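You operate a simulated robot arm through the tools that you are given. There is no shell and no other tool. Be economical: measure what you need, move in short steps, check, and stop when the job is done.

The job below is to be done with a simulated two-armed robot. You get a single attempt, and the scene is never put back.

Task
Open the right drawer of the display table, put the brown foot inside and shut the drawer again. Then fetch the yellow battery and set it in the grey box. Then shut the right drawer of the counter. Then close the right gate. Then fetch the battery from the top of the workbench and set it on the top of the press table. Then take the grey rag and put it on the top of the fitting table. Do these in the order given.

Only the result counts: the job must be done as asked and must still hold three seconds after the hand-in. Knocking over, shifting, dropping, spilling or breaking anything else fails it.

Robot
Two 7-joint arms with two-finger parallel grippers on one trunk, on a base that drives. Base frame: it is fixed to the floor where the robot stands at the start and does not move with it; the origin is under the middle of the robot, x ahead of it, y to its left, z up. Units: mm, degrees, N and s.
The left shoulder is at the start at [29, 101, 1259], the right one opposite. With the tool pointing down near the work surface each hand reaches from about 100 to 440 mm from the robot's upright axis, wherever it stands, measured 20 degrees to its own side. Places, roughly: LT drawer2 [600, -500, 600]; battery [-3250, 9000, 1000]; brown foot (4x4x4 cm) [2800, 3800, 800]; grey box (22x20x9 cm) [-1000, 8800, 900]; grey rag (7x10x3 cm) [-3800, 8500, 900]; right drawer of the counter [-1000, 9100, 800]; right drawer of the display table [500, -400, 600]; right gate [-1700, 8600, 900]; top of the fitting table [400, 6000, 700]; top of the press table [-5400, 8100, 800]; yellow battery [-1000, 8500, 1000]. Payload 2.4 kg a hand.
The TCP of each hand is the grasp point between the finger pads, 24 mm short of the fingertips. In the tool frame z runs along the fingers and y along their closing line. The gripper opens to 68 mm. The fingers are 17 mm wide and 10 mm thick; the gripper's body (40 by 70 mm) begins 41 mm behind the TCP.
Orientation is that of the tool frame in the base frame, as a unit quaternion [x, y, z, w]. With the fingers straight down and closing along the base's y, the tool's x points along the base's -x, its y along +y and its z along -z.

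Tools
- The arms move only by the tool servo_tool. It takes "left_motion", "right_motion" or both (then of equal length, played together; a hand with none holds still); each is a list of rows, each an object of numbers (a shift or turn left out is 0, a gripper value left out holds the last): "dx", "dy", "dz": the shift along the base's x, y, z in mm; "wx", "wy", "wz": the turn, a rotation vector about the base's x, y, z in degrees; "gripper": the finger opening in mm, from 0 to 68. In form: [{"dx": .., "dy": .., "dz": .., "wx": .., "wy": .., "wz": .., "gripper": ..}, ...]. A call has 1 to 12 rows; each row shifts and turns the commanded pose from where the row before left it. A row lasts 0.2 s, in which the tool goes at most 50 mm and 8.6 degrees; a call with a longer step from one row to the next is refused whole, and so is a gripper value outside its range. Where a pose cannot be reached the arm comes as near as it can. A force on the tool above 40 N (or 10 N above the force at the start of the call, whichever is more), or a blocked arm, ends the call early, and 0.2 s more pass. Each finger travels about 72 mm/s and halts on what it meets, pressing with about 26 N; the grip force reading is that of the motor and also rises with nothing between the fingers. The clock runs only during rows and for 0.2 s after the last one: add rows that do not move to give the fingers time. It gives the time, the measured TCP pose, the force on the tool (base axes), the opening and the grip force at its end, in the units of the frame above (readings bear some noise), with the torque about the TCP (base axes, N m) and any sound that the robot's microphone picked up.
- Cameras (640 x 400 px; columns grow to the right, rows downward): "scene" is now at [68.7, -38.1, 1376.1]; the picture's right is [-0.64, -0.77, 0.00], its down [-0.70, 0.58, -0.41] and it looks along [0.32, -0.26, -0.91] (base axes); focal length 291 px, centre (320, 200). "left" rides on the left gripper at [84, -11, -75] in its tool frame; the picture's right is [0.13, 0.99, 0.00], its down [-0.60, 0.08, -0.79] and it looks along [-0.79, 0.10, 0.61] (tool axes); focal length 251 px, centre (320, 200). "right" rides on the right gripper at [84, 11, -75] in its tool frame; the picture's right is [-0.13, 0.99, 0.00], its down [-0.60, -0.08, -0.79] and it looks along [-0.79, -0.10, 0.61] (tool axes); focal length 251 px, centre (320, 200). There is no depth. A picture from a camera that has moved, and an enlarged one, comes with that camera's place and axes in the base frame and with its lens.
- get_image(camera): a new picture of that camera. The clock stands still meanwhile.
- slide_trunk(by): slides the trunk up (or, below 0, down) by that many mm; the arms and the scene camera ride with it, the base frame stays. It gives what a move gives, with no picture.
- drive_base(legs): drives the robot by 1 to 6 legs, each [ahead, left, turn to the left] in mm, mm and degrees, along the robot's own axes; the way and the turn of a leg run together, so that a leg with both is an arc; at most 1500 mm and 180 degrees a leg. The arms and the cameras ride along, it lands a little off, and it stops where it bumps. It gives what a move gives.
- aim_head(pan, tilt): turns the head with the scene camera to pan (to the left, within 86 degrees either way) and tilt (down, from -29 to 69), counted from straight ahead of the robot. It gives what a move gives.
- inspect(camera, box): a new picture of the part [left, top, right, bottom] of that camera's present view, enlarged. The clock stands still meanwhile.
- close_job(): hands the job in; it is judged then, once.

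Go step by step. Nothing tells you exact positions but the pictures and the camera data: compare them with the known pose of the tool, close in by small moves and look again before you grip or let go. The budget is 186 turns and 158 pictures, counting those below and the enlarged ones. Unless the task says otherwise, let go and move clear before handing in.

The tools are called as name(argument=value, ...) on one line, values as JSON. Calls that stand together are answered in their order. servo_tool: Moves the arms, as the interface text tells. Its arguments: {"type":"object","properties":{"left_motion":{"type":"array"},"right_motion":{"type":"array"}},"required":[]} The other tools are called the same way: slide_trunk (by) slides the trunk up or down; drive_base (legs) drives the base; aim_head (pan, tilt) turns the head that bears the scene camera; get_image (camera) takes a picture; inspect (camera, box) takes an enlarged picture of a part of a camera's view; close_job () hands the job in.

At the start:

```text
clock: 0.0
left_position: [223.2, 33.1, 923.0]
left_ee_rot: [0.0, 1.0, 0.0, -0.001]
left_contact_force: [-0.6, 0.5, -0.4]
left_ft_torque: [-0.01, -0.01, 0.01]
left_grip_width: 68.3
left_grip_force: 0.1
right_position: [219.5, -169.5, 902.4]
right_ee_rot: [0.0, 1.0, 0.0, 0.0]
right_contact_force: [0.5, 0.0, 0.0]
right_ft_torque: [0.0, -0.01, 0.01]
right_grip_width: 67.9
right_grip_force: 0.1
trunk travel left (down, up): [-472.0, 377.0]
robot x, y, heading: [2.5, -0.7, 0.0]
head pan, tilt: [-39.6, 65.9]
```

scene: 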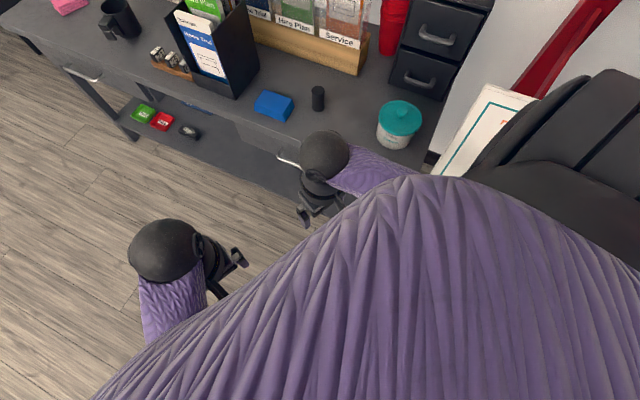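
right: 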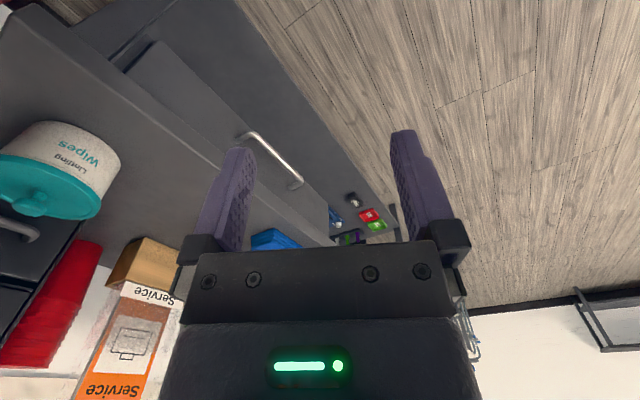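
left: 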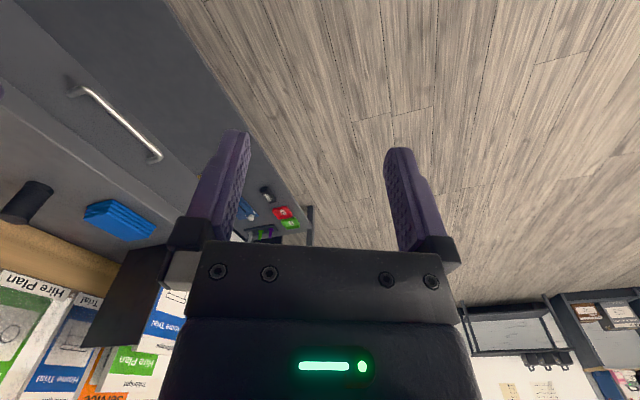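

I see the display table ahead to the right with two bar-handled drawers. First I look around for layout.

aim_head(pan=-40, tilt=35)

get_image(camera="scene")

aim_head(pan=45, tilt=10)

get_image(camera="scene")

```text
clock: 1.0
left_position: [222.8, 33.5, 922.6]
left_ee_rot: [0.001, 1.0, 0.0, -0.001]
left_contact_force: [0.5, 0.7, 0.9]
left_ft_torque: [-0.01, -0.01, 0.0]
left_grip_width: 68.1
left_grip_force: 0.0
right_position: [217.9, -168.4, 901.8]
right_ee_rot: [-0.001, 1.0, 0.0, -0.001]
right_contact_force: [0.5, -0.9, -0.9]
right_ft_torque: [0.0, 0.04, 0.0]
right_grip_width: 68.2
right_grip_force: 0.0
trunk travel left (down, up): [-472.0, 377.0]
robot x, y, heading: [-0.1, 0.4, 0.1]
head pan, tilt: [-40.0, 35.0]
```

```text
154 pictures are left
camera scene: at [90.2, -56.7, 1416.8], right [-0.64, -0.77, 0.0], down [-0.44, 0.37, -0.82], along [0.63, -0.53, -0.57], focal length 291 px, centre (320, 200)
```

scene: 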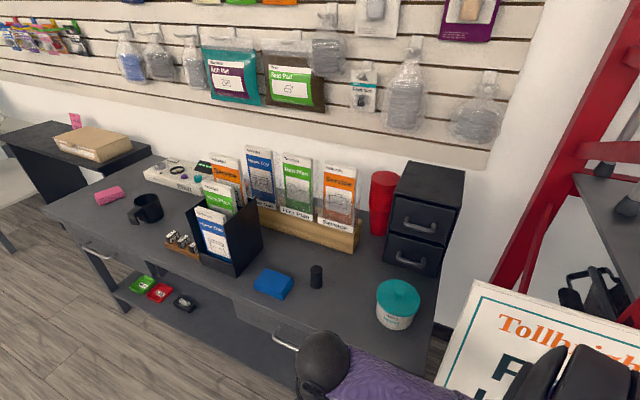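

```text
clock: 2.5
left_position: [223.6, 32.1, 924.1]
left_ee_rot: [0.001, 1.0, 0.0, 0.0]
left_contact_force: [0.3, -1.0, -0.9]
left_ft_torque: [-0.02, -0.01, -0.01]
left_grip_width: 68.0
left_grip_force: 0.1
right_position: [219.2, -168.4, 901.5]
right_ee_rot: [-0.001, 1.0, 0.0, 0.0]
right_contact_force: [-0.1, -0.2, 0.1]
right_ft_torque: [0.0, 0.02, -0.02]
right_grip_width: 68.0
right_grip_force: 0.0
trunk travel left (down, up): [-472.0, 377.0]
robot x, y, heading: [-1.6, -2.4, 0.2]
head pan, tilt: [45.0, 10.0]
```

```text
153 pictures are left
camera scene: at [88.5, 65.6, 1457.0], right [0.71, -0.71, 0.0], down [-0.12, -0.12, -0.98], along [0.7, 0.7, -0.17], focal length 291 px, centre (320, 200)
```

scene: 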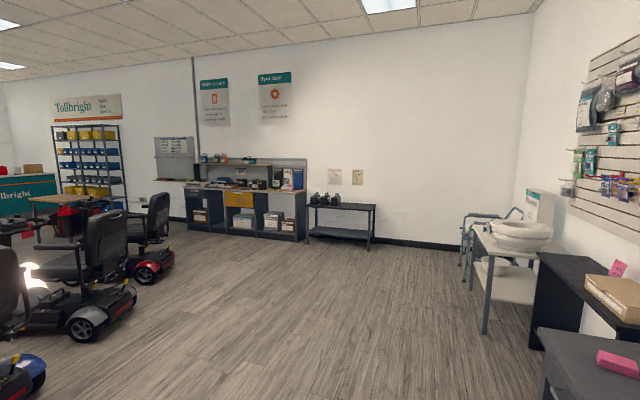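

The display table's right handle works out to about [487,-306,600], with the front turned so the robot should face about -63°. I drive in front of it.

drive_base(legs=[[416, 165, 0], [0, 0, -63]])

aim_head(pan=-10, tilt=62)

get_image(camera="scene")

get_image(camera="right")

```text
clock: 8.0
left_position: [549.1, -15.0, 923.6]
left_ee_rot: [0.519, 0.855, 0.0, 0.0]
left_contact_force: [-0.5, -0.4, -1.0]
left_ft_torque: [0.01, -0.02, 0.02]
left_grip_width: 67.9
left_grip_force: 0.1
right_position: [368.6, -104.2, 902.1]
right_ee_rot: [0.519, 0.855, 0.001, -0.001]
right_contact_force: [0.0, 0.6, -0.8]
right_ft_torque: [-0.03, -0.02, -0.01]
right_grip_width: 68.3
right_grip_force: 0.0
trunk travel left (down, up): [-472.0, 377.0]
robot x, y, heading: [417.1, 166.0, -62.6]
head pan, tilt: [45.0, 10.0]
```

```text
clock: 9.2
left_position: [549.5, -16.1, 923.3]
left_ee_rot: [0.519, 0.855, 0.0, 0.0]
left_contact_force: [1.1, 0.0, -0.7]
left_ft_torque: [0.04, 0.03, 0.01]
left_grip_width: 68.1
left_grip_force: 0.0
right_position: [369.2, -103.7, 902.1]
right_ee_rot: [0.518, 0.856, 0.0, -0.001]
right_contact_force: [0.1, 0.3, 0.8]
right_ft_torque: [0.04, -0.02, 0.0]
right_grip_width: 68.0
right_grip_force: 0.0
trunk travel left (down, up): [-472.0, 377.0]
robot x, y, heading: [417.9, 168.8, -62.5]
head pan, tilt: [-10.0, 62.0]
```

```text
152 pictures are left
camera scene: at [446.7, 84.9, 1380.3], right [-0.95, -0.3, 0.0], down [-0.27, 0.84, -0.47], along [0.14, -0.45, -0.88], focal length 291 px, centre (320, 200)
```

scene: 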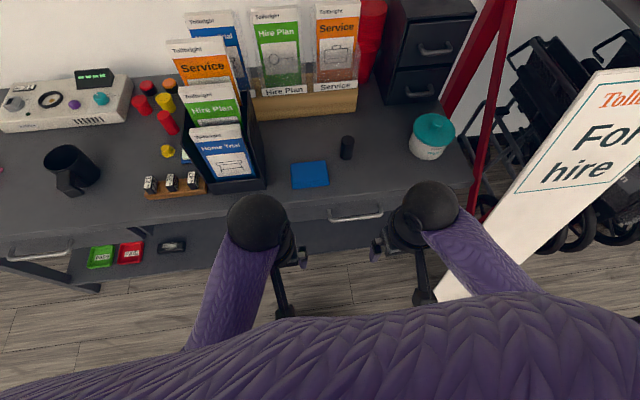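

```text
151 pictures are left
camera right: at [339.0, -25.3, 977.8], right [0.94, 0.34, 0.0], down [0.21, -0.57, 0.79], along [0.27, -0.74, -0.61], focal length 251 px, centre (320, 200)
```

right: 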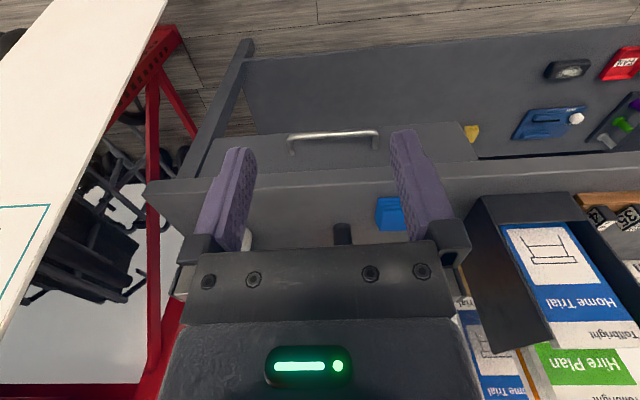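

Handle refined to about [458,-296,600]. I turn the right tool so the fingers point at the drawer front and close vertically, then lower the trunk.

servo_tool(right_motion=[{"wz": 8.5}, {"wz": 8.5}, {"wz": 8.5}, {"wz": 8.5}, {"wz": 8.5}, {"wz": 8.5}, {"wz": 8.5}, {"wz": 8.5}, {"wz": 8.5}, {"wz": 8.5}, {"wz": 5}])

servo_tool(right_motion=[{"wx": -7.54, "wy": -3.93}, {"wx": -7.54, "wy": -3.93}, {"wx": -7.54, "wy": -3.93}, {"wx": -7.54, "wy": -3.93}, {"wx": -7.54, "wy": -3.93}, {"wx": -7.54, "wy": -3.93}, {"wx": -7.54, "wy": -3.93}, {"wx": -7.54, "wy": -3.93}, {"wx": -7.54, "wy": -3.93}, {"wx": -7.54, "wy": -3.93}, {"wx": -4.43, "wy": -2.3}])

slide_trunk(by=-300)

get_image(camera="right")

```text
clock: 11.7
left_position: [549.2, -16.5, 923.3]
left_ee_rot: [0.519, 0.855, 0.0, 0.0]
left_contact_force: [-1.4, 0.5, 1.1]
left_ft_torque: [0.04, -0.01, 0.03]
left_grip_width: 68.1
left_grip_force: 0.2
right_position: [368.5, -103.7, 902.9]
right_ee_rot: [-0.24, 0.971, 0.0, 0.001]
right_contact_force: [0.0, 0.2, -0.8]
right_ft_torque: [0.01, -0.02, 0.0]
right_grip_width: 68.0
right_grip_force: 0.0
trunk travel left (down, up): [-472.0, 377.0]
robot x, y, heading: [414.4, 165.1, -62.4]
head pan, tilt: [-10.0, 62.0]
```

```text
clock: 14.1
left_position: [549.2, -15.4, 923.3]
left_ee_rot: [0.518, 0.855, 0.0, 0.0]
left_contact_force: [0.0, 0.0, -0.9]
left_ft_torque: [0.0, 0.04, -0.01]
left_grip_width: 68.2
left_grip_force: 0.0
right_position: [368.4, -105.3, 901.6]
right_ee_rot: [0.168, -0.686, 0.687, -0.169]
right_contact_force: [0.9, 0.2, -0.4]
right_ft_torque: [-0.02, -0.03, 0.02]
right_grip_width: 68.0
right_grip_force: 0.1
trunk travel left (down, up): [-472.0, 377.0]
robot x, y, heading: [418.6, 168.1, -62.5]
head pan, tilt: [-10.0, 62.0]
```

```text
clock: 17.1
left_position: [568.0, -15.9, 618.5]
left_ee_rot: [0.516, 0.856, 0.021, 0.021]
left_contact_force: [0.2, 0.1, 0.9]
left_ft_torque: [0.0, -0.02, -0.02]
left_grip_width: 67.9
left_grip_force: 0.1
right_position: [369.1, -105.2, 602.4]
right_ee_rot: [-0.168, 0.687, -0.687, 0.168]
right_contact_force: [-0.1, 0.2, -0.3]
right_ft_torque: [-0.02, 0.01, -0.03]
right_grip_width: 67.9
right_grip_force: 0.1
trunk travel left (down, up): [-172.0, 677.0]
robot x, y, heading: [416.5, 166.3, -62.7]
head pan, tilt: [-10.0, 62.0]
```

```text
150 pictures are left
camera right: at [259.0, -77.1, 591.9], right [0.11, 0.06, -0.99], down [0.17, 0.98, 0.08], along [0.98, -0.18, 0.1], focal length 251 px, centre (320, 200)
```

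right: 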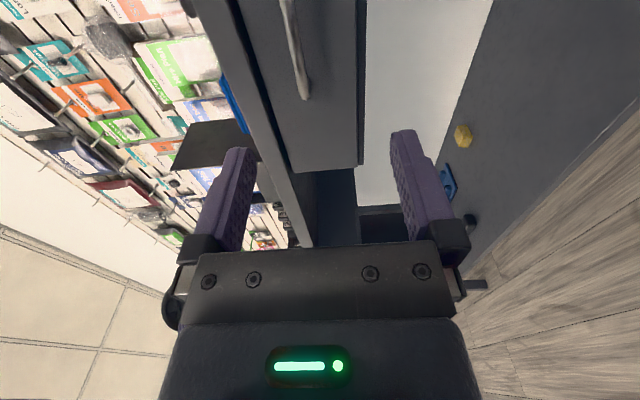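

The handle bar is at about z 632; laterally I'm aligned. I raise 30 and advance 120 along the heading, then look.

servo_tool(right_motion=[{"dz": 30}, {"dx": 18, "dy": -36}, {"dx": 18, "dy": -36}, {"dx": 18, "dy": -36}])

get_image(camera="right")

get_image(camera="scene")

```text
clock: 18.1
left_position: [569.0, -15.6, 618.4]
left_ee_rot: [0.516, 0.856, 0.021, 0.022]
left_contact_force: [0.8, 0.4, 0.3]
left_ft_torque: [-0.01, -0.03, 0.02]
left_grip_width: 67.9
left_grip_force: 0.1
right_position: [422.0, -213.5, 632.7]
right_ee_rot: [0.168, -0.687, 0.687, -0.168]
right_contact_force: [0.2, 0.3, 0.7]
right_ft_torque: [0.0, -0.03, 0.01]
right_grip_width: 68.0
right_grip_force: 0.1
trunk travel left (down, up): [-172.0, 677.0]
robot x, y, heading: [417.9, 167.9, -62.4]
head pan, tilt: [-10.0, 62.0]
```

```text
149 pictures are left
camera right: at [312.8, -185.8, 621.8], right [0.11, 0.06, -0.99], down [0.17, 0.98, 0.08], along [0.98, -0.18, 0.1], focal length 251 px, centre (320, 200)
```

right: 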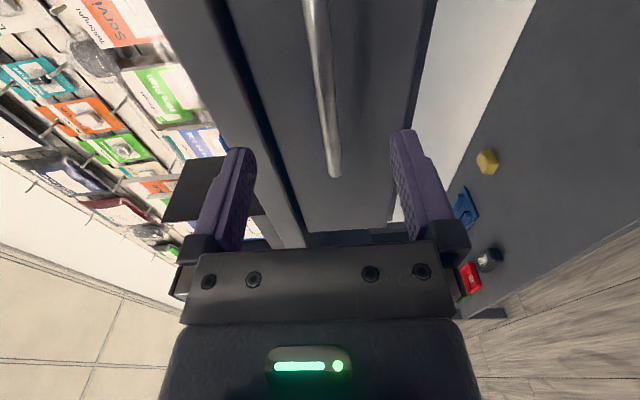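

```text
148 pictures are left
camera scene: at [473.0, 34.3, 1076.7], right [-0.95, -0.3, 0.0], down [-0.27, 0.84, -0.47], along [0.14, -0.45, -0.88], focal length 291 px, centre (320, 200)
```

scene: 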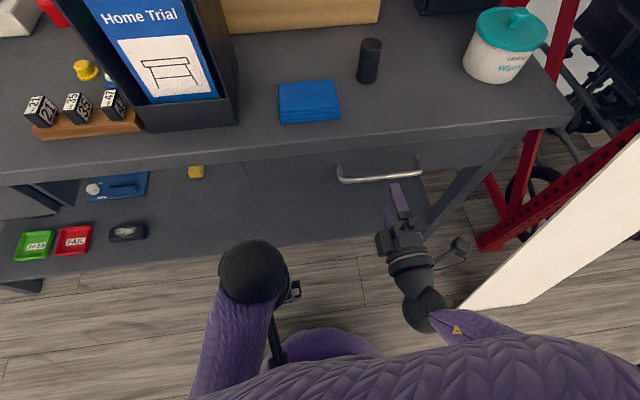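

The bar lies centred between the open fingers and about 65 mm ahead. I advance 60 mm and look.

servo_tool(right_motion=[{"dx": 14, "dy": -27}, {"dx": 9, "dy": -18}, {"dx": 5, "dy": -9}])

get_image(camera="right")

inspect(camera="scene", box=[300, 120, 460, 280])

```text
clock: 18.9
left_position: [570.5, -13.9, 619.5]
left_ee_rot: [0.516, 0.856, 0.02, 0.022]
left_contact_force: [0.2, 0.5, -0.4]
left_ft_torque: [-0.01, 0.01, 0.01]
left_grip_width: 67.8
left_grip_force: 0.0
right_position: [452.0, -266.9, 632.8]
right_ee_rot: [-0.167, 0.687, -0.687, 0.168]
right_contact_force: [0.1, -0.1, -0.8]
right_ft_torque: [-0.01, 0.02, 0.0]
right_grip_width: 68.0
right_grip_force: 0.0
trunk travel left (down, up): [-172.0, 677.0]
robot x, y, heading: [416.5, 163.3, -62.3]
head pan, tilt: [-10.0, 62.0]
```

```text
147 pictures are left
camera right: at [341.5, -239.1, 621.9], right [0.11, 0.06, -0.99], down [0.17, 0.98, 0.08], along [0.98, -0.18, 0.1], focal length 251 px, centre (320, 200)
```

right: 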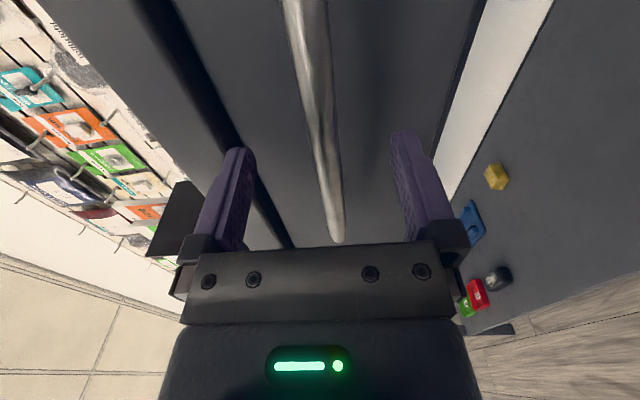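

```text
2.50 times, centred on (380, 200) of scene
camera zoom: at [473.0, 34.2, 1076.6], right [-0.95, -0.3, 0.0], down [-0.27, 0.84, -0.47], along [0.14, -0.45, -0.88], focal length 727 px, centre (170, 200)
```

zoom: 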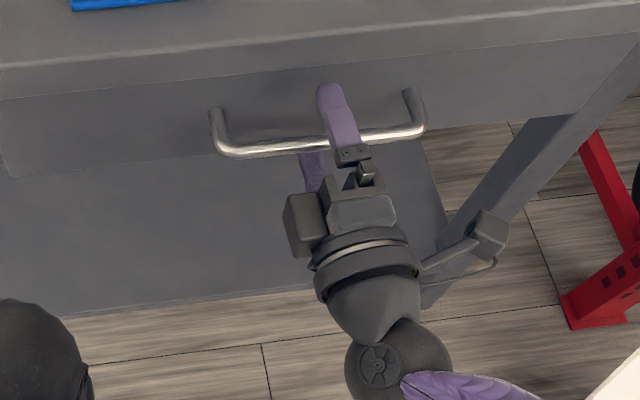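

The fingers straddle the bar. I close and pull gently back.

servo_tool(right_motion=[{"gripper": 0}, {}, {}, {}])

servo_tool(right_motion=[{"dx": -9, "dy": 18}, {"dx": -9, "dy": 18}, {"dx": -9, "dy": 18}])

inspect(camera="scene", box=[300, 120, 460, 280])

```text
clock: 20.0
left_position: [571.0, -12.3, 618.8]
left_ee_rot: [0.517, 0.855, 0.024, 0.023]
left_contact_force: [0.3, -0.4, -0.8]
left_ft_torque: [-0.02, 0.03, 0.0]
left_grip_width: 68.1
left_grip_force: 0.0
right_position: [450.3, -264.8, 627.6]
right_ee_rot: [-0.169, 0.692, -0.682, 0.167]
right_contact_force: [-2.4, 2.3, -14.8]
right_ft_torque: [0.15, 0.05, -0.44]
right_grip_width: 11.6
right_grip_force: 32.2
trunk travel left (down, up): [-172.0, 677.0]
robot x, y, heading: [419.0, 168.5, -62.4]
head pan, tilt: [-10.0, 62.0]
stopped in row 4 (right hand): the force on the tool passed its limit at 42 N (the readings are from after the stop); the commanded pose is now the measured one
```

```text
clock: 20.8
left_position: [572.3, -13.2, 619.0]
left_ee_rot: [0.516, 0.856, 0.023, 0.024]
left_contact_force: [-0.5, -0.7, 0.6]
left_ft_torque: [-0.04, -0.04, 0.01]
left_grip_width: 67.9
left_grip_force: 0.1
right_position: [424.5, -210.3, 628.1]
right_ee_rot: [-0.171, 0.69, -0.683, 0.168]
right_contact_force: [6.4, 2.6, -30.1]
right_ft_torque: [0.26, 0.06, -0.31]
right_grip_width: 11.8
right_grip_force: 32.5
trunk travel left (down, up): [-172.0, 677.0]
robot x, y, heading: [419.8, 168.5, -62.4]
head pan, tilt: [-10.0, 62.0]
```

```text
2.50 times, centred on (380, 200) of scene
camera zoom: at [473.7, 32.8, 1076.2], right [-0.95, -0.3, 0.0], down [-0.27, 0.84, -0.47], along [0.14, -0.45, -0.88], focal length 727 px, centre (170, 200)
```

zoom: 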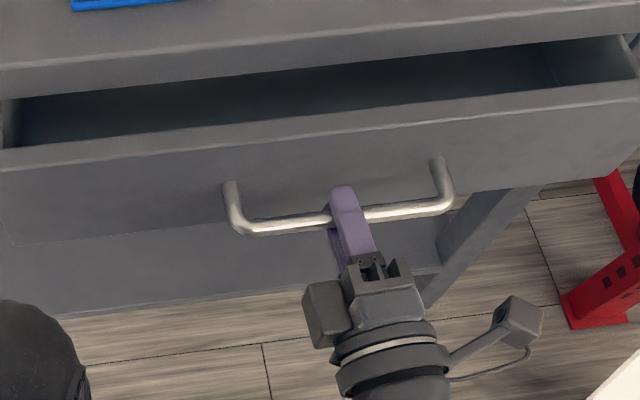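

The drawer opens. I keep pulling another ~125 mm, easing the vertical load.

servo_tool(right_motion=[{"dz": -4}, {"dx": -11, "dy": 22}, {"dx": -11, "dy": 22}, {"dx": -11, "dy": 22}, {"dx": -11, "dy": 22}, {"dx": -11, "dy": 22}])

get_image(camera="scene")

```text
clock: 22.2
left_position: [571.7, -11.9, 618.3]
left_ee_rot: [0.517, 0.856, 0.023, 0.023]
left_contact_force: [-4.0, 25.8, 10.0]
left_ft_torque: [-1.44, -0.16, -0.13]
left_grip_width: 67.9
left_grip_force: 0.1
right_position: [370.0, -101.2, 628.1]
right_ee_rot: [0.169, -0.686, 0.688, -0.167]
right_contact_force: [22.2, -15.1, 15.9]
right_ft_torque: [-0.08, -0.19, 0.16]
right_grip_width: 11.6
right_grip_force: 32.3
trunk travel left (down, up): [-172.0, 677.0]
robot x, y, heading: [414.3, 164.9, -62.5]
head pan, tilt: [-10.0, 62.0]
```

```text
144 pictures are left
camera scene: at [474.4, 36.2, 1077.1], right [-0.95, -0.3, 0.0], down [-0.27, 0.84, -0.47], along [0.14, -0.45, -0.88], focal length 291 px, centre (320, 200)
```

scene: 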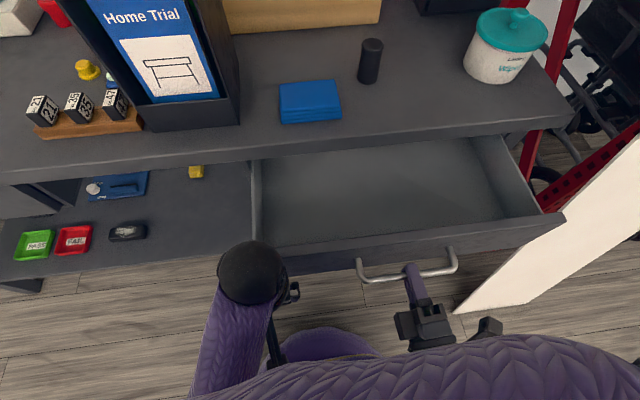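

The drawer is open ~180 mm with a clear interior; my left hand touches its front, so I pull that back, release the handle and reverse.

servo_tool(left_motion=[{"dx": -7, "dy": 14}, {"dx": -7, "dy": 14}, {}, {}], right_motion=[{}, {}, {"gripper": 68}, {"gripper": 68}])

servo_tool(right_motion=[{}, {}, {}])

drive_base(legs=[[-250, 0, 0]])

get_image(camera="scene")

```text
clock: 23.4
left_position: [581.8, -11.3, 630.5]
left_ee_rot: [0.509, 0.858, 0.005, 0.073]
left_contact_force: [-0.4, 1.0, 0.8]
left_ft_torque: [0.01, 0.0, -0.02]
left_grip_width: 68.2
left_grip_force: 0.0
right_position: [368.3, -102.3, 624.8]
right_ee_rot: [-0.17, 0.69, -0.684, 0.167]
right_contact_force: [0.4, -0.1, -0.3]
right_ft_torque: [0.0, 0.01, 0.0]
right_grip_width: 68.0
right_grip_force: 0.1
trunk travel left (down, up): [-172.0, 677.0]
robot x, y, heading: [417.0, 165.6, -62.5]
head pan, tilt: [-10.0, 62.0]
stopped in row 4 (left hand): the arm was blocked; the commanded pose is now the measured one
```

```text
clock: 24.2
left_position: [581.1, -13.1, 631.4]
left_ee_rot: [0.51, 0.857, 0.005, 0.073]
left_contact_force: [0.1, 0.6, 0.0]
left_ft_torque: [0.05, 0.01, 0.02]
left_grip_width: 68.1
left_grip_force: 0.0
right_position: [368.8, -102.0, 625.3]
right_ee_rot: [-0.17, 0.69, -0.684, 0.167]
right_contact_force: [-0.4, 0.6, 0.4]
right_ft_torque: [0.01, 0.01, 0.01]
right_grip_width: 68.0
right_grip_force: 0.1
trunk travel left (down, up): [-172.0, 677.0]
robot x, y, heading: [417.0, 166.6, -62.5]
head pan, tilt: [-10.0, 62.0]
```

```text
clock: 26.0
left_position: [466.7, 208.7, 631.8]
left_ee_rot: [0.508, 0.858, 0.005, 0.073]
left_contact_force: [0.9, -0.4, -0.3]
left_ft_torque: [0.0, -0.05, -0.02]
left_grip_width: 68.0
left_grip_force: 0.1
right_position: [253.3, 119.5, 624.7]
right_ee_rot: [-0.17, 0.69, -0.683, 0.168]
right_contact_force: [-0.2, 0.0, -0.3]
right_ft_torque: [0.01, 0.0, -0.02]
right_grip_width: 67.7
right_grip_force: 0.0
trunk travel left (down, up): [-172.0, 677.0]
robot x, y, heading: [303.6, 386.2, -62.2]
head pan, tilt: [-10.0, 62.0]
```

```text
143 pictures are left
camera scene: at [357.8, 255.3, 1076.6], right [-0.95, -0.3, 0.0], down [-0.27, 0.84, -0.47], along [0.14, -0.45, -0.88], focal length 291 px, centre (320, 200)
```

scene: 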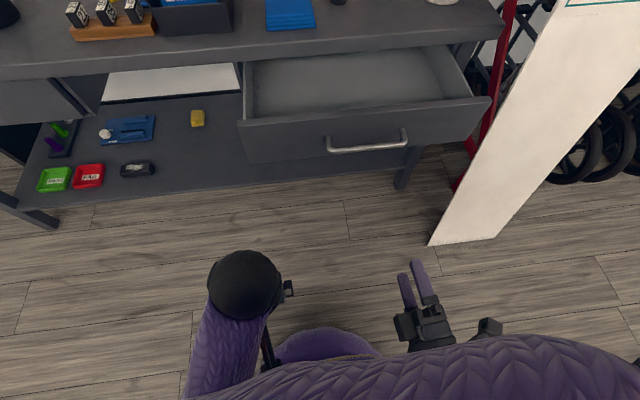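

Clear of the drawer, which stays open. I raise the trunk and bring the right tool back to pointing down.

slide_trunk(by=300)

servo_tool(right_motion=[{"wx": 7.54, "wy": 3.93}, {"wx": 7.54, "wy": 3.93}, {"wx": 7.54, "wy": 3.93}, {"wx": 7.54, "wy": 3.93}, {"wx": 7.54, "wy": 3.93}, {"wx": 7.54, "wy": 3.93}, {"wx": 7.54, "wy": 3.93}, {"wx": 7.54, "wy": 3.93}, {"wx": 7.54, "wy": 3.93}, {"wx": 7.54, "wy": 3.93}, {"wx": 4.43, "wy": 2.3}])

servo_tool(right_motion=[{"wz": -8.5}, {"wz": -8.5}, {"wz": -8.5}, {"wz": -8.5}, {"wz": -8.5}, {"wz": -8.5}, {"wz": -8.5}, {"wz": -8.5}, {"wz": -8.5}, {"wz": -8.5}, {"wz": -5}])

aim_head(pan=80, tilt=15)

get_image(camera="scene")

```text
clock: 29.0
left_position: [486.1, 218.2, 926.5]
left_ee_rot: [0.509, 0.856, 0.032, 0.091]
left_contact_force: [0.1, 0.6, -0.1]
left_ft_torque: [0.03, 0.04, 0.01]
left_grip_width: 68.1
left_grip_force: 0.0
right_position: [253.6, 120.3, 926.4]
right_ee_rot: [-0.17, 0.69, -0.683, 0.168]
right_contact_force: [-0.9, 0.4, -0.2]
right_ft_torque: [0.0, -0.02, -0.03]
right_grip_width: 68.0
right_grip_force: 0.0
trunk travel left (down, up): [-472.0, 377.0]
robot x, y, heading: [305.0, 388.0, -62.4]
head pan, tilt: [-10.0, 62.0]
```

```text
clock: 31.4
left_position: [485.2, 216.5, 926.3]
left_ee_rot: [0.509, 0.855, 0.033, 0.092]
left_contact_force: [-0.4, -0.2, 0.0]
left_ft_torque: [0.0, -0.02, -0.01]
left_grip_width: 68.2
left_grip_force: 0.1
right_position: [253.3, 118.1, 925.0]
right_ee_rot: [-0.239, 0.971, 0.006, 0.0]
right_contact_force: [-0.7, -0.1, -0.2]
right_ft_torque: [0.01, 0.02, 0.01]
right_grip_width: 68.1
right_grip_force: 0.0
trunk travel left (down, up): [-472.0, 377.0]
robot x, y, heading: [301.0, 391.3, -62.4]
head pan, tilt: [-10.0, 62.0]
```

```text
clock: 33.8
left_position: [485.3, 218.7, 926.0]
left_ee_rot: [0.509, 0.855, 0.032, 0.091]
left_contact_force: [0.3, -0.4, -0.5]
left_ft_torque: [0.0, -0.01, 0.01]
left_grip_width: 67.9
left_grip_force: 0.0
right_position: [252.7, 118.7, 925.6]
right_ee_rot: [0.518, 0.855, 0.004, 0.004]
right_contact_force: [0.3, 0.4, -0.1]
right_ft_torque: [0.03, 0.0, -0.03]
right_grip_width: 68.0
right_grip_force: 0.1
trunk travel left (down, up): [-472.0, 377.0]
robot x, y, heading: [300.2, 385.9, -62.2]
head pan, tilt: [-10.0, 62.0]
```

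```text
clock: 35.5
left_position: [486.0, 218.8, 924.2]
left_ee_rot: [0.509, 0.855, 0.034, 0.09]
left_contact_force: [0.5, 0.5, -0.1]
left_ft_torque: [-0.01, -0.01, 0.0]
left_grip_width: 68.1
left_grip_force: 0.1
right_position: [252.6, 118.9, 925.6]
right_ee_rot: [0.518, 0.855, 0.003, 0.003]
right_contact_force: [-0.4, 0.2, 0.1]
right_ft_torque: [0.01, 0.02, -0.02]
right_grip_width: 68.0
right_grip_force: 0.0
trunk travel left (down, up): [-472.0, 377.0]
robot x, y, heading: [302.8, 386.0, -62.3]
head pan, tilt: [80.0, 15.0]
```

```text
142 pictures are left
camera scene: at [401.0, 395.4, 1448.8], right [0.3, -0.95, 0.0], down [-0.25, -0.08, -0.97], along [0.92, 0.29, -0.26], focal length 291 px, centre (320, 200)
```

scene: 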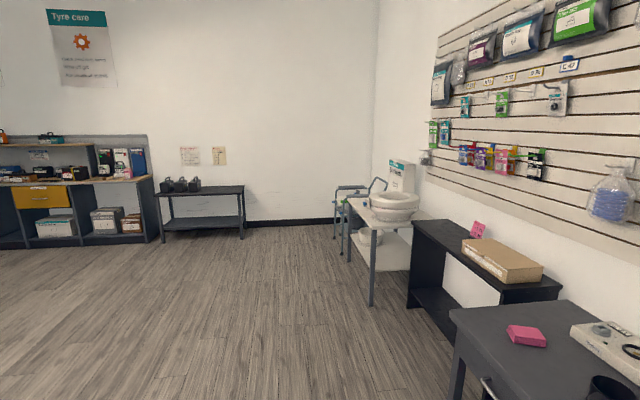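

The bench with the yellow drawers holds the foot around its front edge; its front faces roughly back along heading 24°. I drive toward a standoff in front of it.

drive_base(legs=[[0, 0, 87], [930, 693, 0], [930, 693, 0], [930, 693, 0]])

aim_head(pan=0, tilt=30)

get_image(camera="scene")

```text
clock: 56.0
left_position: [2180.1, 3590.7, 925.8]
left_ee_rot: [-0.215, 0.972, 0.085, 0.043]
left_contact_force: [-0.1, -0.2, -0.7]
left_ft_torque: [0.01, -0.01, 0.02]
left_grip_width: 67.9
left_grip_force: 0.1
right_position: [2264.9, 3350.6, 925.1]
right_ee_rot: [-0.208, 0.978, 0.006, 0.0]
right_contact_force: [-0.2, -0.4, -0.9]
right_ft_torque: [0.0, -0.01, 0.03]
right_grip_width: 68.1
right_grip_force: 0.1
trunk travel left (down, up): [-472.0, 377.0]
robot x, y, heading: [2002.7, 3418.3, 24.1]
head pan, tilt: [80.0, 15.0]
```

```text
clock: 57.5
left_position: [2180.1, 3590.9, 926.1]
left_ee_rot: [-0.216, 0.972, 0.088, 0.042]
left_contact_force: [0.0, -0.4, 0.4]
left_ft_torque: [-0.01, 0.0, 0.01]
left_grip_width: 68.0
left_grip_force: 0.1
right_position: [2265.5, 3351.5, 925.4]
right_ee_rot: [-0.209, 0.978, 0.005, 0.001]
right_contact_force: [0.2, -0.8, -1.2]
right_ft_torque: [0.02, 0.0, 0.02]
right_grip_width: 68.1
right_grip_force: 0.2
trunk travel left (down, up): [-472.0, 377.0]
robot x, y, heading: [1999.2, 3419.4, 24.3]
head pan, tilt: [0.0, 30.0]
```

```text
141 pictures are left
camera scene: at [2103.6, 3462.5, 1424.6], right [0.41, -0.91, 0.0], down [-0.46, -0.2, -0.87], along [0.79, 0.35, -0.5], focal length 291 px, centre (320, 200)
```

scene: 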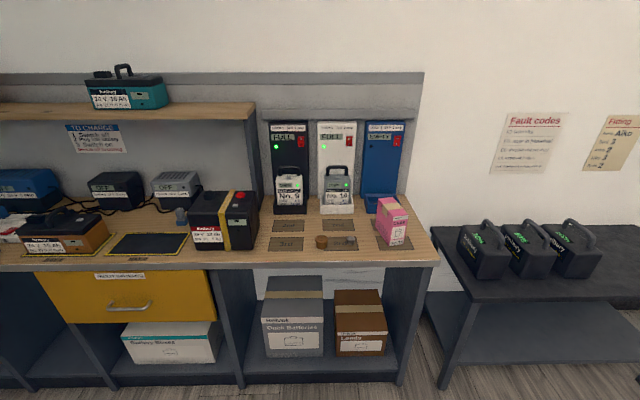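

A small brown round item sits at about (321,242) on the bench. I zoom in.

inspect(camera="scene", box=[240, 200, 400, 270])

```text
4.00 times, centred on (320, 235) of scene
camera zoom: at [2103.6, 3462.5, 1424.6], right [0.41, -0.91, 0.0], down [-0.46, -0.2, -0.87], along [0.79, 0.35, -0.5], focal length 1163 px, centre (320, 60)
```

zoom: 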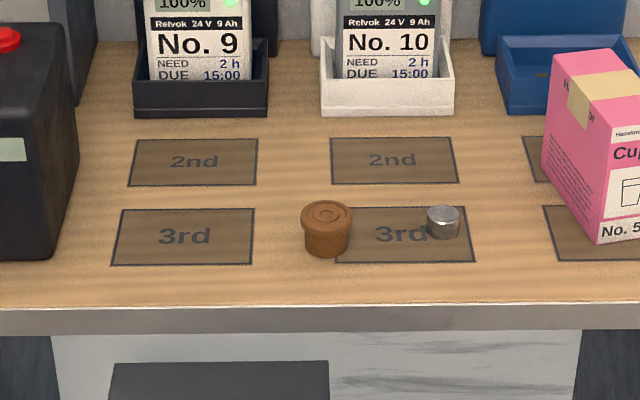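

The foot is at about [2828,3778,795], ~90 mm in from the bench edge. I drive so it lies 380 ahead, 130 right.

drive_base(legs=[[522, 117, 0]])

aim_head(pan=-15, tilt=60)

get_image(camera="scene")

get_image(camera="right")

```text
clock: 60.6
left_position: [2609.3, 3911.2, 923.3]
left_ee_rot: [-0.215, 0.972, 0.088, 0.042]
left_contact_force: [0.4, 0.5, 0.7]
left_ft_torque: [0.0, 0.02, 0.0]
left_grip_width: 68.3
left_grip_force: 0.1
right_position: [2693.8, 3671.1, 925.4]
right_ee_rot: [-0.208, 0.978, 0.005, 0.0]
right_contact_force: [-0.8, -0.2, -0.1]
right_ft_torque: [0.01, 0.04, -0.01]
right_grip_width: 68.1
right_grip_force: 0.0
trunk travel left (down, up): [-472.0, 377.0]
robot x, y, heading: [2426.6, 3735.6, 24.1]
head pan, tilt: [0.0, 30.0]
```

```text
clock: 61.6
left_position: [2609.8, 3911.1, 923.8]
left_ee_rot: [-0.214, 0.972, 0.089, 0.042]
left_contact_force: [-0.2, 0.2, -0.5]
left_ft_torque: [-0.01, 0.04, -0.04]
left_grip_width: 67.8
left_grip_force: 0.2
right_position: [2694.7, 3671.8, 925.7]
right_ee_rot: [-0.208, 0.978, 0.005, 0.0]
right_contact_force: [-1.1, 0.7, -0.1]
right_ft_torque: [-0.02, 0.03, 0.05]
right_grip_width: 68.1
right_grip_force: 0.0
trunk travel left (down, up): [-472.0, 377.0]
robot x, y, heading: [2425.8, 3737.6, 23.9]
head pan, tilt: [-15.0, 60.0]
```

```text
139 pictures are left
camera scene: at [2516.9, 3756.1, 1382.6], right [0.16, -0.99, 0.0], down [-0.86, -0.13, -0.5], along [0.49, 0.08, -0.87], focal length 291 px, centre (320, 200)
```

scene: 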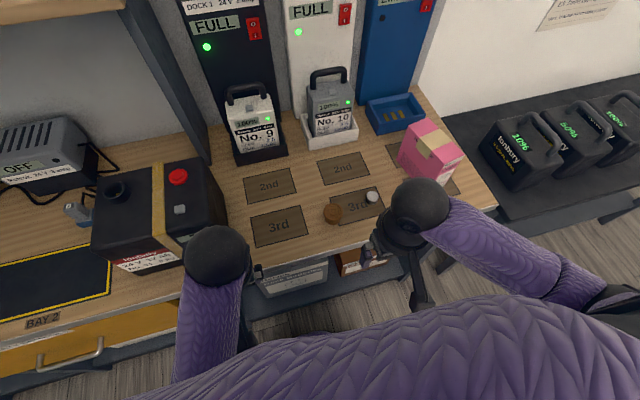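

```text
138 pictures are left
camera right: at [2613.2, 3645.8, 1001.1], right [-0.28, 0.96, 0.01], down [0.59, 0.17, 0.79], along [0.76, 0.23, -0.61], focal length 251 px, centre (320, 200)
```

right: 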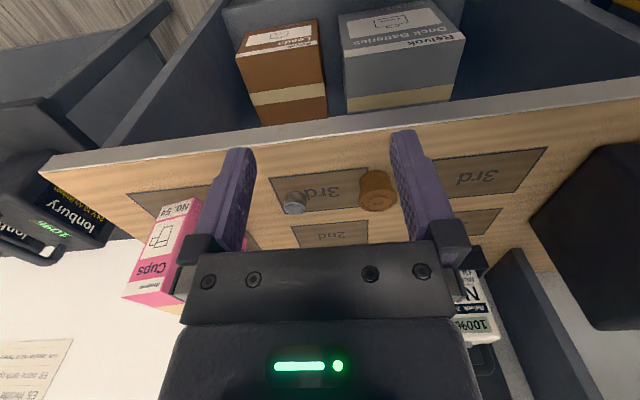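

The foot is at about [2816,3778,805]. I move the right hand above it at z 870 and check.

servo_tool(right_motion=[{"dx": 30, "dy": 26.5}, {"dx": 30, "dy": 26.5}, {"dx": 30, "dy": 26.5, "dz": -20}, {"dx": 31, "dy": 26.5, "dz": -30}])

get_image(camera="right")

inspect(camera="scene", box=[250, 150, 410, 250])

```text
refused: row 4 steps farther than a row can; nothing moved
```

```text
137 pictures are left
camera right: at [2613.2, 3645.8, 1001.1], right [-0.28, 0.96, 0.01], down [0.59, 0.17, 0.79], along [0.76, 0.23, -0.61], focal length 251 px, centre (320, 200)
```

right: 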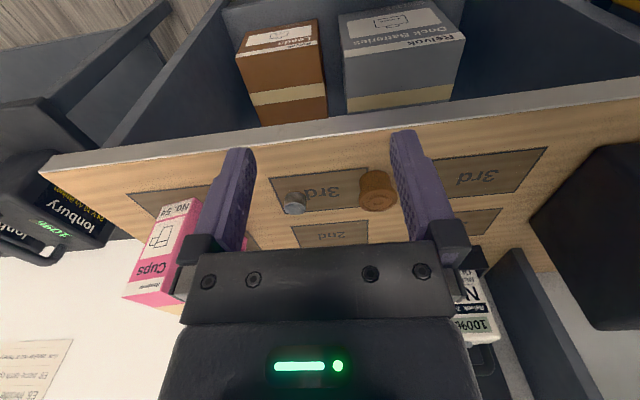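

```text
4.00 times, centred on (330, 200) of scene
camera zoom: at [2516.9, 3756.1, 1382.6], right [0.16, -0.99, 0.0], down [-0.86, -0.13, -0.5], along [0.49, 0.08, -0.87], focal length 1163 px, centre (280, 200)
```

zoom: 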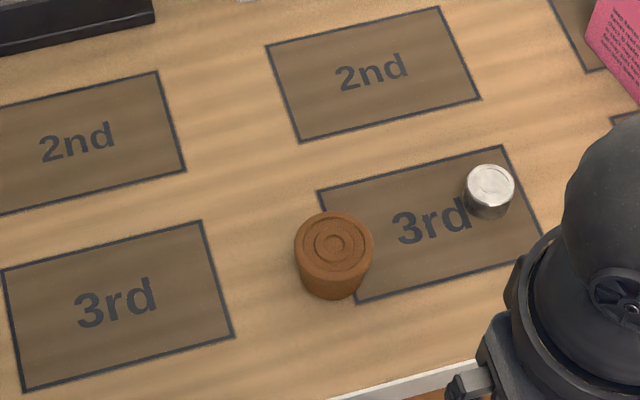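

That call was only a step over the limit; I split the rows.

servo_tool(right_motion=[{"dx": 29, "dy": 26.5}, {"dx": 29, "dy": 26.5}, {"dx": 29, "dy": 26.5}, {"dx": 31, "dy": 25.5}, {"dz": -45}])

get_image(camera="right")

inspect(camera="scene", box=[250, 130, 410, 230])

```text
clock: 62.8
left_position: [2610.1, 3910.7, 925.2]
left_ee_rot: [-0.214, 0.972, 0.088, 0.043]
left_contact_force: [-0.7, 0.1, -0.2]
left_ft_torque: [0.03, -0.01, 0.0]
left_grip_width: 67.9
left_grip_force: 0.1
right_position: [2812.9, 3777.9, 880.9]
right_ee_rot: [-0.208, 0.978, 0.005, 0.001]
right_contact_force: [0.7, 0.6, 0.0]
right_ft_torque: [0.0, 0.0, 0.02]
right_grip_width: 68.0
right_grip_force: 0.1
trunk travel left (down, up): [-472.0, 377.0]
robot x, y, heading: [2430.6, 3736.9, 23.9]
head pan, tilt: [-15.0, 60.0]
```

```text
135 pictures are left
camera right: at [2731.1, 3752.2, 955.9], right [-0.29, 0.96, 0.01], down [0.58, 0.17, 0.79], along [0.76, 0.23, -0.61], focal length 251 px, centre (320, 200)
```

right: 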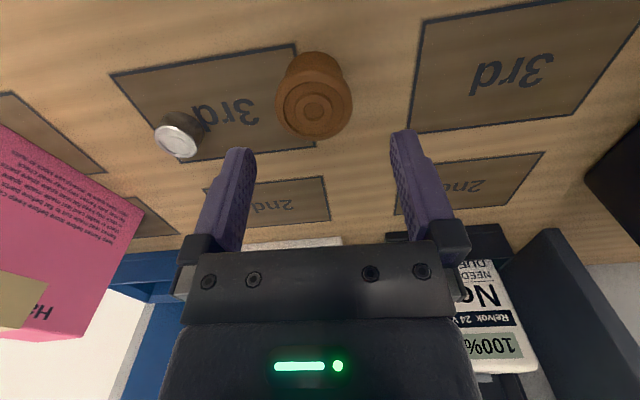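

```text
4.00 times, centred on (330, 180) of scene
camera zoom: at [2517.0, 3756.3, 1382.5], right [0.16, -0.99, 0.0], down [-0.86, -0.13, -0.5], along [0.49, 0.08, -0.87], focal length 1163 px, centre (280, 280)
```

zoom: 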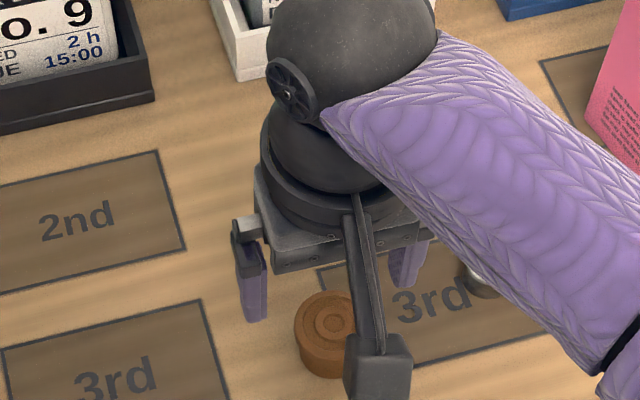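

Aligned within a few millimetres; the nut is well clear. I lower to z≈818 and close.

servo_tool(right_motion=[{"dx": -3, "dy": -4, "dz": -35}, {"dz": -27}, {}])

get_image(camera="right")

```text
clock: 63.4
left_position: [2607.4, 3911.3, 926.0]
left_ee_rot: [-0.214, 0.972, 0.089, 0.044]
left_contact_force: [-1.0, -0.6, 0.1]
left_ft_torque: [0.02, 0.01, -0.02]
left_grip_width: 68.1
left_grip_force: 0.1
right_position: [2807.0, 3771.6, 823.4]
right_ee_rot: [-0.206, 0.979, 0.003, 0.0]
right_contact_force: [-13.6, -4.9, 20.8]
right_ft_torque: [-0.93, 0.12, -0.53]
right_grip_width: 67.1
right_grip_force: 0.1
trunk travel left (down, up): [-472.0, 377.0]
robot x, y, heading: [2427.6, 3735.7, 23.9]
head pan, tilt: [-15.0, 60.0]
stopped in row 3 (right hand): the force on the tool passed its limit at 68 N (the readings are from after the stop); the commanded pose is now the measured one
```

```text
133 pictures are left
camera right: at [2725.8, 3747.4, 899.9], right [-0.28, 0.96, 0.01], down [0.59, 0.17, 0.79], along [0.76, 0.23, -0.61], focal length 251 px, centre (320, 200)
```

right: 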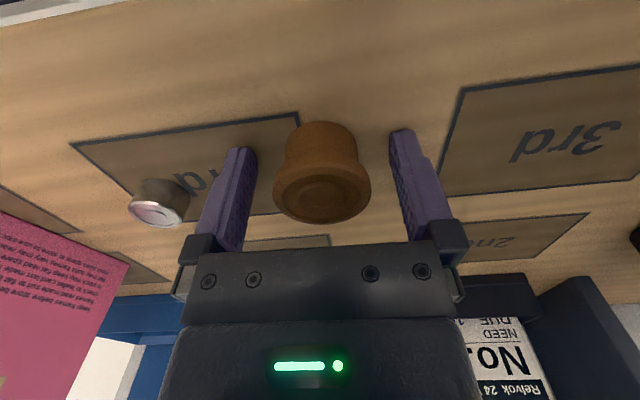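

The fingertips touched the bench top; I lift 6 mm and close on the foot.

servo_tool(right_motion=[{"dz": 6}, {"gripper": 20}, {"gripper": 20}, {"gripper": 20}, {"gripper": 20}])

get_image(camera="right")

```text
clock: 64.6
left_position: [2610.3, 3910.4, 925.0]
left_ee_rot: [-0.214, 0.972, 0.09, 0.042]
left_contact_force: [-0.6, 0.1, -0.8]
left_ft_torque: [-0.01, 0.05, 0.0]
left_grip_width: 67.8
left_grip_force: 0.1
right_position: [2809.8, 3771.4, 828.0]
right_ee_rot: [-0.207, 0.978, 0.004, 0.0]
right_contact_force: [0.2, -0.2, 0.4]
right_ft_torque: [-0.01, 0.02, 0.0]
right_grip_width: 34.7
right_grip_force: 25.7
trunk travel left (down, up): [-472.0, 377.0]
robot x, y, heading: [2429.5, 3736.0, 23.9]
head pan, tilt: [-15.0, 60.0]
```

```text
132 pictures are left
camera right: at [2728.3, 3747.5, 904.0], right [-0.28, 0.96, 0.01], down [0.59, 0.17, 0.79], along [0.76, 0.23, -0.61], focal length 251 px, centre (320, 200)
```

right: 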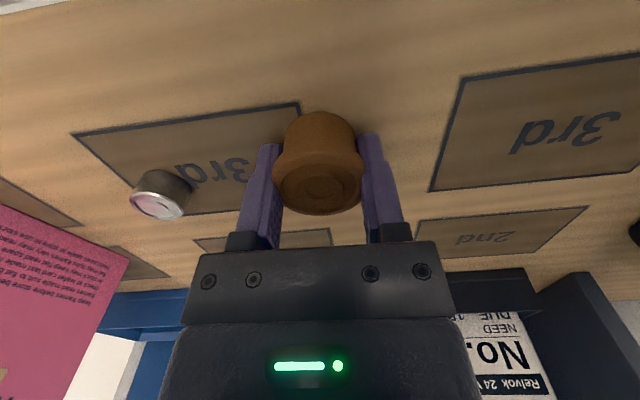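

Grip holds (34.7 mm). I lift, draw the hand back, and return to the drawer.

servo_tool(right_motion=[{"dz": 40, "gripper": 10}, {"dz": 45}, {"dz": 20, "dx": -30, "dy": -13}, {"dx": -40, "dy": -18}, {"dx": -40, "dy": -18}])

drive_base(legs=[[-500, 0, 0], [-930, -693, 0], [-930, -693, 0], [-930, -693, 0], [0, 0, -88]])

aim_head(pan=0, tilt=50)

get_image(camera="scene")

```text
clock: 65.8
left_position: [2610.6, 3911.4, 925.7]
left_ee_rot: [-0.214, 0.972, 0.089, 0.042]
left_contact_force: [-0.4, 0.6, -0.3]
left_ft_torque: [0.01, 0.0, -0.02]
left_grip_width: 67.9
left_grip_force: 0.1
right_position: [2698.3, 3722.2, 934.6]
right_ee_rot: [-0.206, 0.978, 0.003, 0.0]
right_contact_force: [-0.5, -0.1, 0.7]
right_ft_torque: [0.01, 0.04, -0.01]
right_grip_width: 10.0
right_grip_force: 0.1
trunk travel left (down, up): [-472.0, 377.0]
robot x, y, heading: [2425.5, 3732.3, 24.0]
head pan, tilt: [-15.0, 60.0]
```

```text
clock: 89.0
left_position: [467.9, 319.9, 924.3]
left_ee_rot: [0.522, 0.847, 0.034, 0.091]
left_contact_force: [0.2, -0.4, -0.8]
left_ft_torque: [0.02, 0.0, 0.04]
left_grip_width: 68.1
left_grip_force: 0.1
right_position: [283.5, 222.2, 933.7]
right_ee_rot: [0.533, 0.846, 0.002, 0.002]
right_contact_force: [-0.8, 0.6, -0.2]
right_ft_torque: [0.01, 0.02, 0.03]
right_grip_width: 10.1
right_grip_force: 0.0
trunk travel left (down, up): [-472.0, 377.0]
robot x, y, heading: [288.2, 492.8, -64.3]
head pan, tilt: [-15.0, 60.0]
```

```text
clock: 89.8
left_position: [467.5, 318.5, 925.6]
left_ee_rot: [0.523, 0.847, 0.034, 0.092]
left_contact_force: [-0.2, 0.6, -0.5]
left_ft_torque: [-0.04, -0.05, -0.01]
left_grip_width: 68.2
left_grip_force: 0.0
right_position: [282.5, 222.3, 934.8]
right_ee_rot: [0.532, 0.847, 0.002, 0.002]
right_contact_force: [0.8, 0.5, 0.2]
right_ft_torque: [0.01, 0.04, 0.0]
right_grip_width: 10.0
right_grip_force: 0.0
trunk travel left (down, up): [-472.0, 377.0]
robot x, y, heading: [287.2, 492.6, -64.3]
head pan, tilt: [0.0, 50.0]
```

```text
131 pictures are left
camera scene: at [330.1, 402.6, 1395.1], right [-0.9, -0.43, 0.0], down [-0.33, 0.69, -0.64], along [0.28, -0.58, -0.77], focal length 291 px, centre (320, 200)
```

scene: 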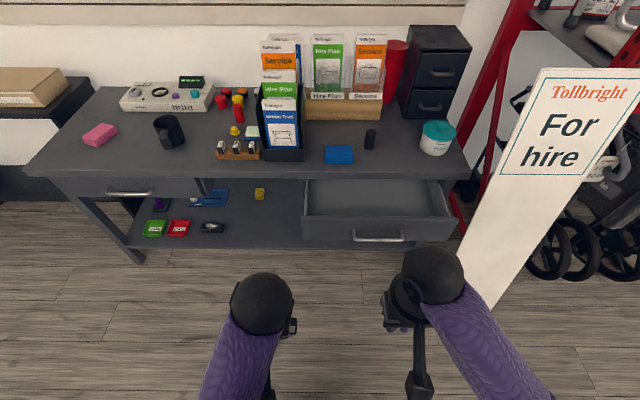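

The gripper is empty — the foot slipped out during the lift. I go back to the bench to find it.

drive_base(legs=[[0, 0, 88.5], [930, 693, 0], [930, 693, 0], [930, 693, 0]])

aim_head(pan=0, tilt=35)

get_image(camera="scene")

```text
clock: 110.5
left_position: [2186.4, 3697.3, 924.7]
left_ee_rot: [-0.214, 0.972, 0.089, 0.042]
left_contact_force: [0.6, -0.4, 0.3]
left_ft_torque: [0.04, -0.04, 0.0]
left_grip_width: 67.8
left_grip_force: 0.1
right_position: [2276.2, 3508.5, 934.9]
right_ee_rot: [-0.205, 0.979, 0.003, 0.0]
right_contact_force: [-0.3, -0.4, -0.3]
right_ft_torque: [0.0, 0.03, -0.03]
right_grip_width: 10.0
right_grip_force: 0.0
trunk travel left (down, up): [-472.0, 377.0]
robot x, y, heading: [2005.8, 3520.3, 24.2]
head pan, tilt: [0.0, 50.0]
```

```text
clock: 111.2
left_position: [2187.4, 3696.7, 925.1]
left_ee_rot: [-0.214, 0.972, 0.089, 0.042]
left_contact_force: [0.1, -0.5, -0.1]
left_ft_torque: [-0.01, 0.03, -0.01]
left_grip_width: 68.1
left_grip_force: 0.1
right_position: [2274.9, 3510.1, 935.4]
right_ee_rot: [-0.206, 0.978, 0.004, 0.001]
right_contact_force: [0.4, -0.1, -0.1]
right_ft_torque: [-0.03, 0.03, 0.02]
right_grip_width: 9.9
right_grip_force: 0.0
trunk travel left (down, up): [-472.0, 377.0]
robot x, y, heading: [2008.0, 3520.2, 24.1]
head pan, tilt: [0.0, 35.0]
```

```text
130 pictures are left
camera scene: at [2108.4, 3567.0, 1416.8], right [0.4, -0.91, 0.0], down [-0.53, -0.23, -0.82], along [0.75, 0.33, -0.57], focal length 291 px, centre (320, 200)
```

scene: 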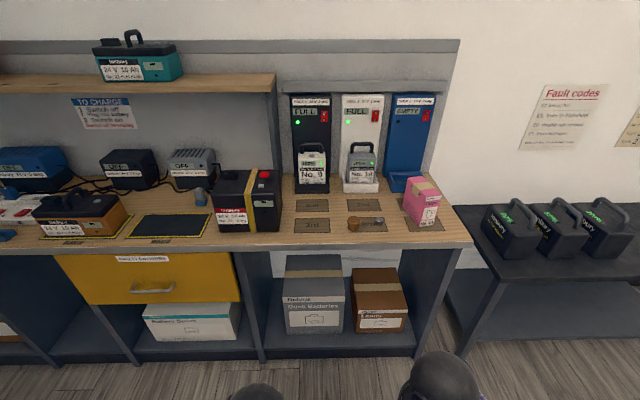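

The foot is still on the bench. I zoom in to see how it lies.

inspect(camera="scene", box=[290, 190, 450, 250])

```text
4.00 times, centred on (370, 220) of scene
camera zoom: at [2108.4, 3567.0, 1416.8], right [0.4, -0.91, 0.0], down [-0.53, -0.23, -0.82], along [0.75, 0.33, -0.57], focal length 1163 px, centre (120, 120)
```

zoom: 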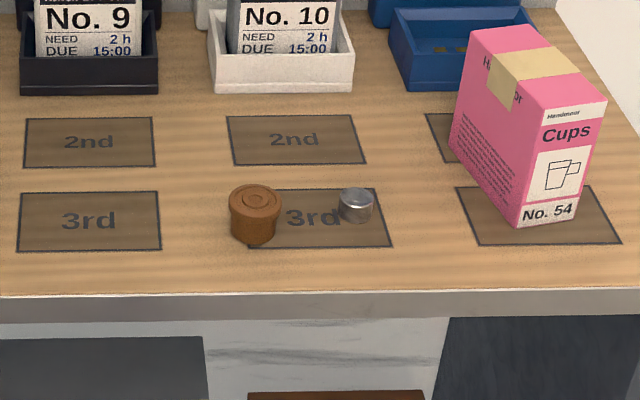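

It is standing where it was. I return, opening the gripper, for a slower and better-checked grasp.

servo_tool(right_motion=[{"gripper": 68}, {"gripper": 68}, {"gripper": 68}, {"gripper": 68}])

drive_base(legs=[[475, 26, 0]])

get_image(camera="right")

```text
clock: 112.2
left_position: [2186.9, 3696.3, 924.9]
left_ee_rot: [-0.214, 0.972, 0.088, 0.041]
left_contact_force: [-0.1, 0.0, -0.4]
left_ft_torque: [-0.01, -0.01, 0.0]
left_grip_width: 67.9
left_grip_force: 0.0
right_position: [2276.2, 3507.7, 935.0]
right_ee_rot: [-0.206, 0.979, 0.004, 0.0]
right_contact_force: [-0.2, -0.5, 0.4]
right_ft_torque: [0.01, -0.02, 0.02]
right_grip_width: 68.0
right_grip_force: 0.0
trunk travel left (down, up): [-472.0, 377.0]
robot x, y, heading: [2005.1, 3520.4, 23.8]
head pan, tilt: [0.0, 35.0]
```

```text
clock: 115.1
left_position: [2613.6, 3911.8, 924.6]
left_ee_rot: [-0.211, 0.973, 0.088, 0.043]
left_contact_force: [-0.5, 0.1, 1.1]
left_ft_torque: [0.0, 0.0, 0.03]
left_grip_width: 68.0
left_grip_force: 0.0
right_position: [2704.7, 3723.0, 934.2]
right_ee_rot: [-0.203, 0.979, 0.004, 0.0]
right_contact_force: [-0.6, -0.2, -0.2]
right_ft_torque: [0.0, -0.02, 0.0]
right_grip_width: 68.0
right_grip_force: 0.1
trunk travel left (down, up): [-472.0, 377.0]
robot x, y, heading: [2435.9, 3735.9, 23.4]
head pan, tilt: [0.0, 35.0]
```

```text
128 pictures are left
camera right: at [2622.1, 3699.5, 1009.6], right [-0.28, 0.96, 0.01], down [0.59, 0.16, 0.79], along [0.76, 0.22, -0.61], focal length 251 px, centre (320, 200)
```

right: 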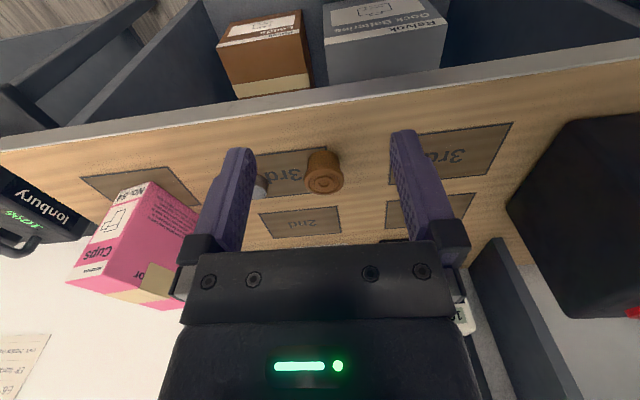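

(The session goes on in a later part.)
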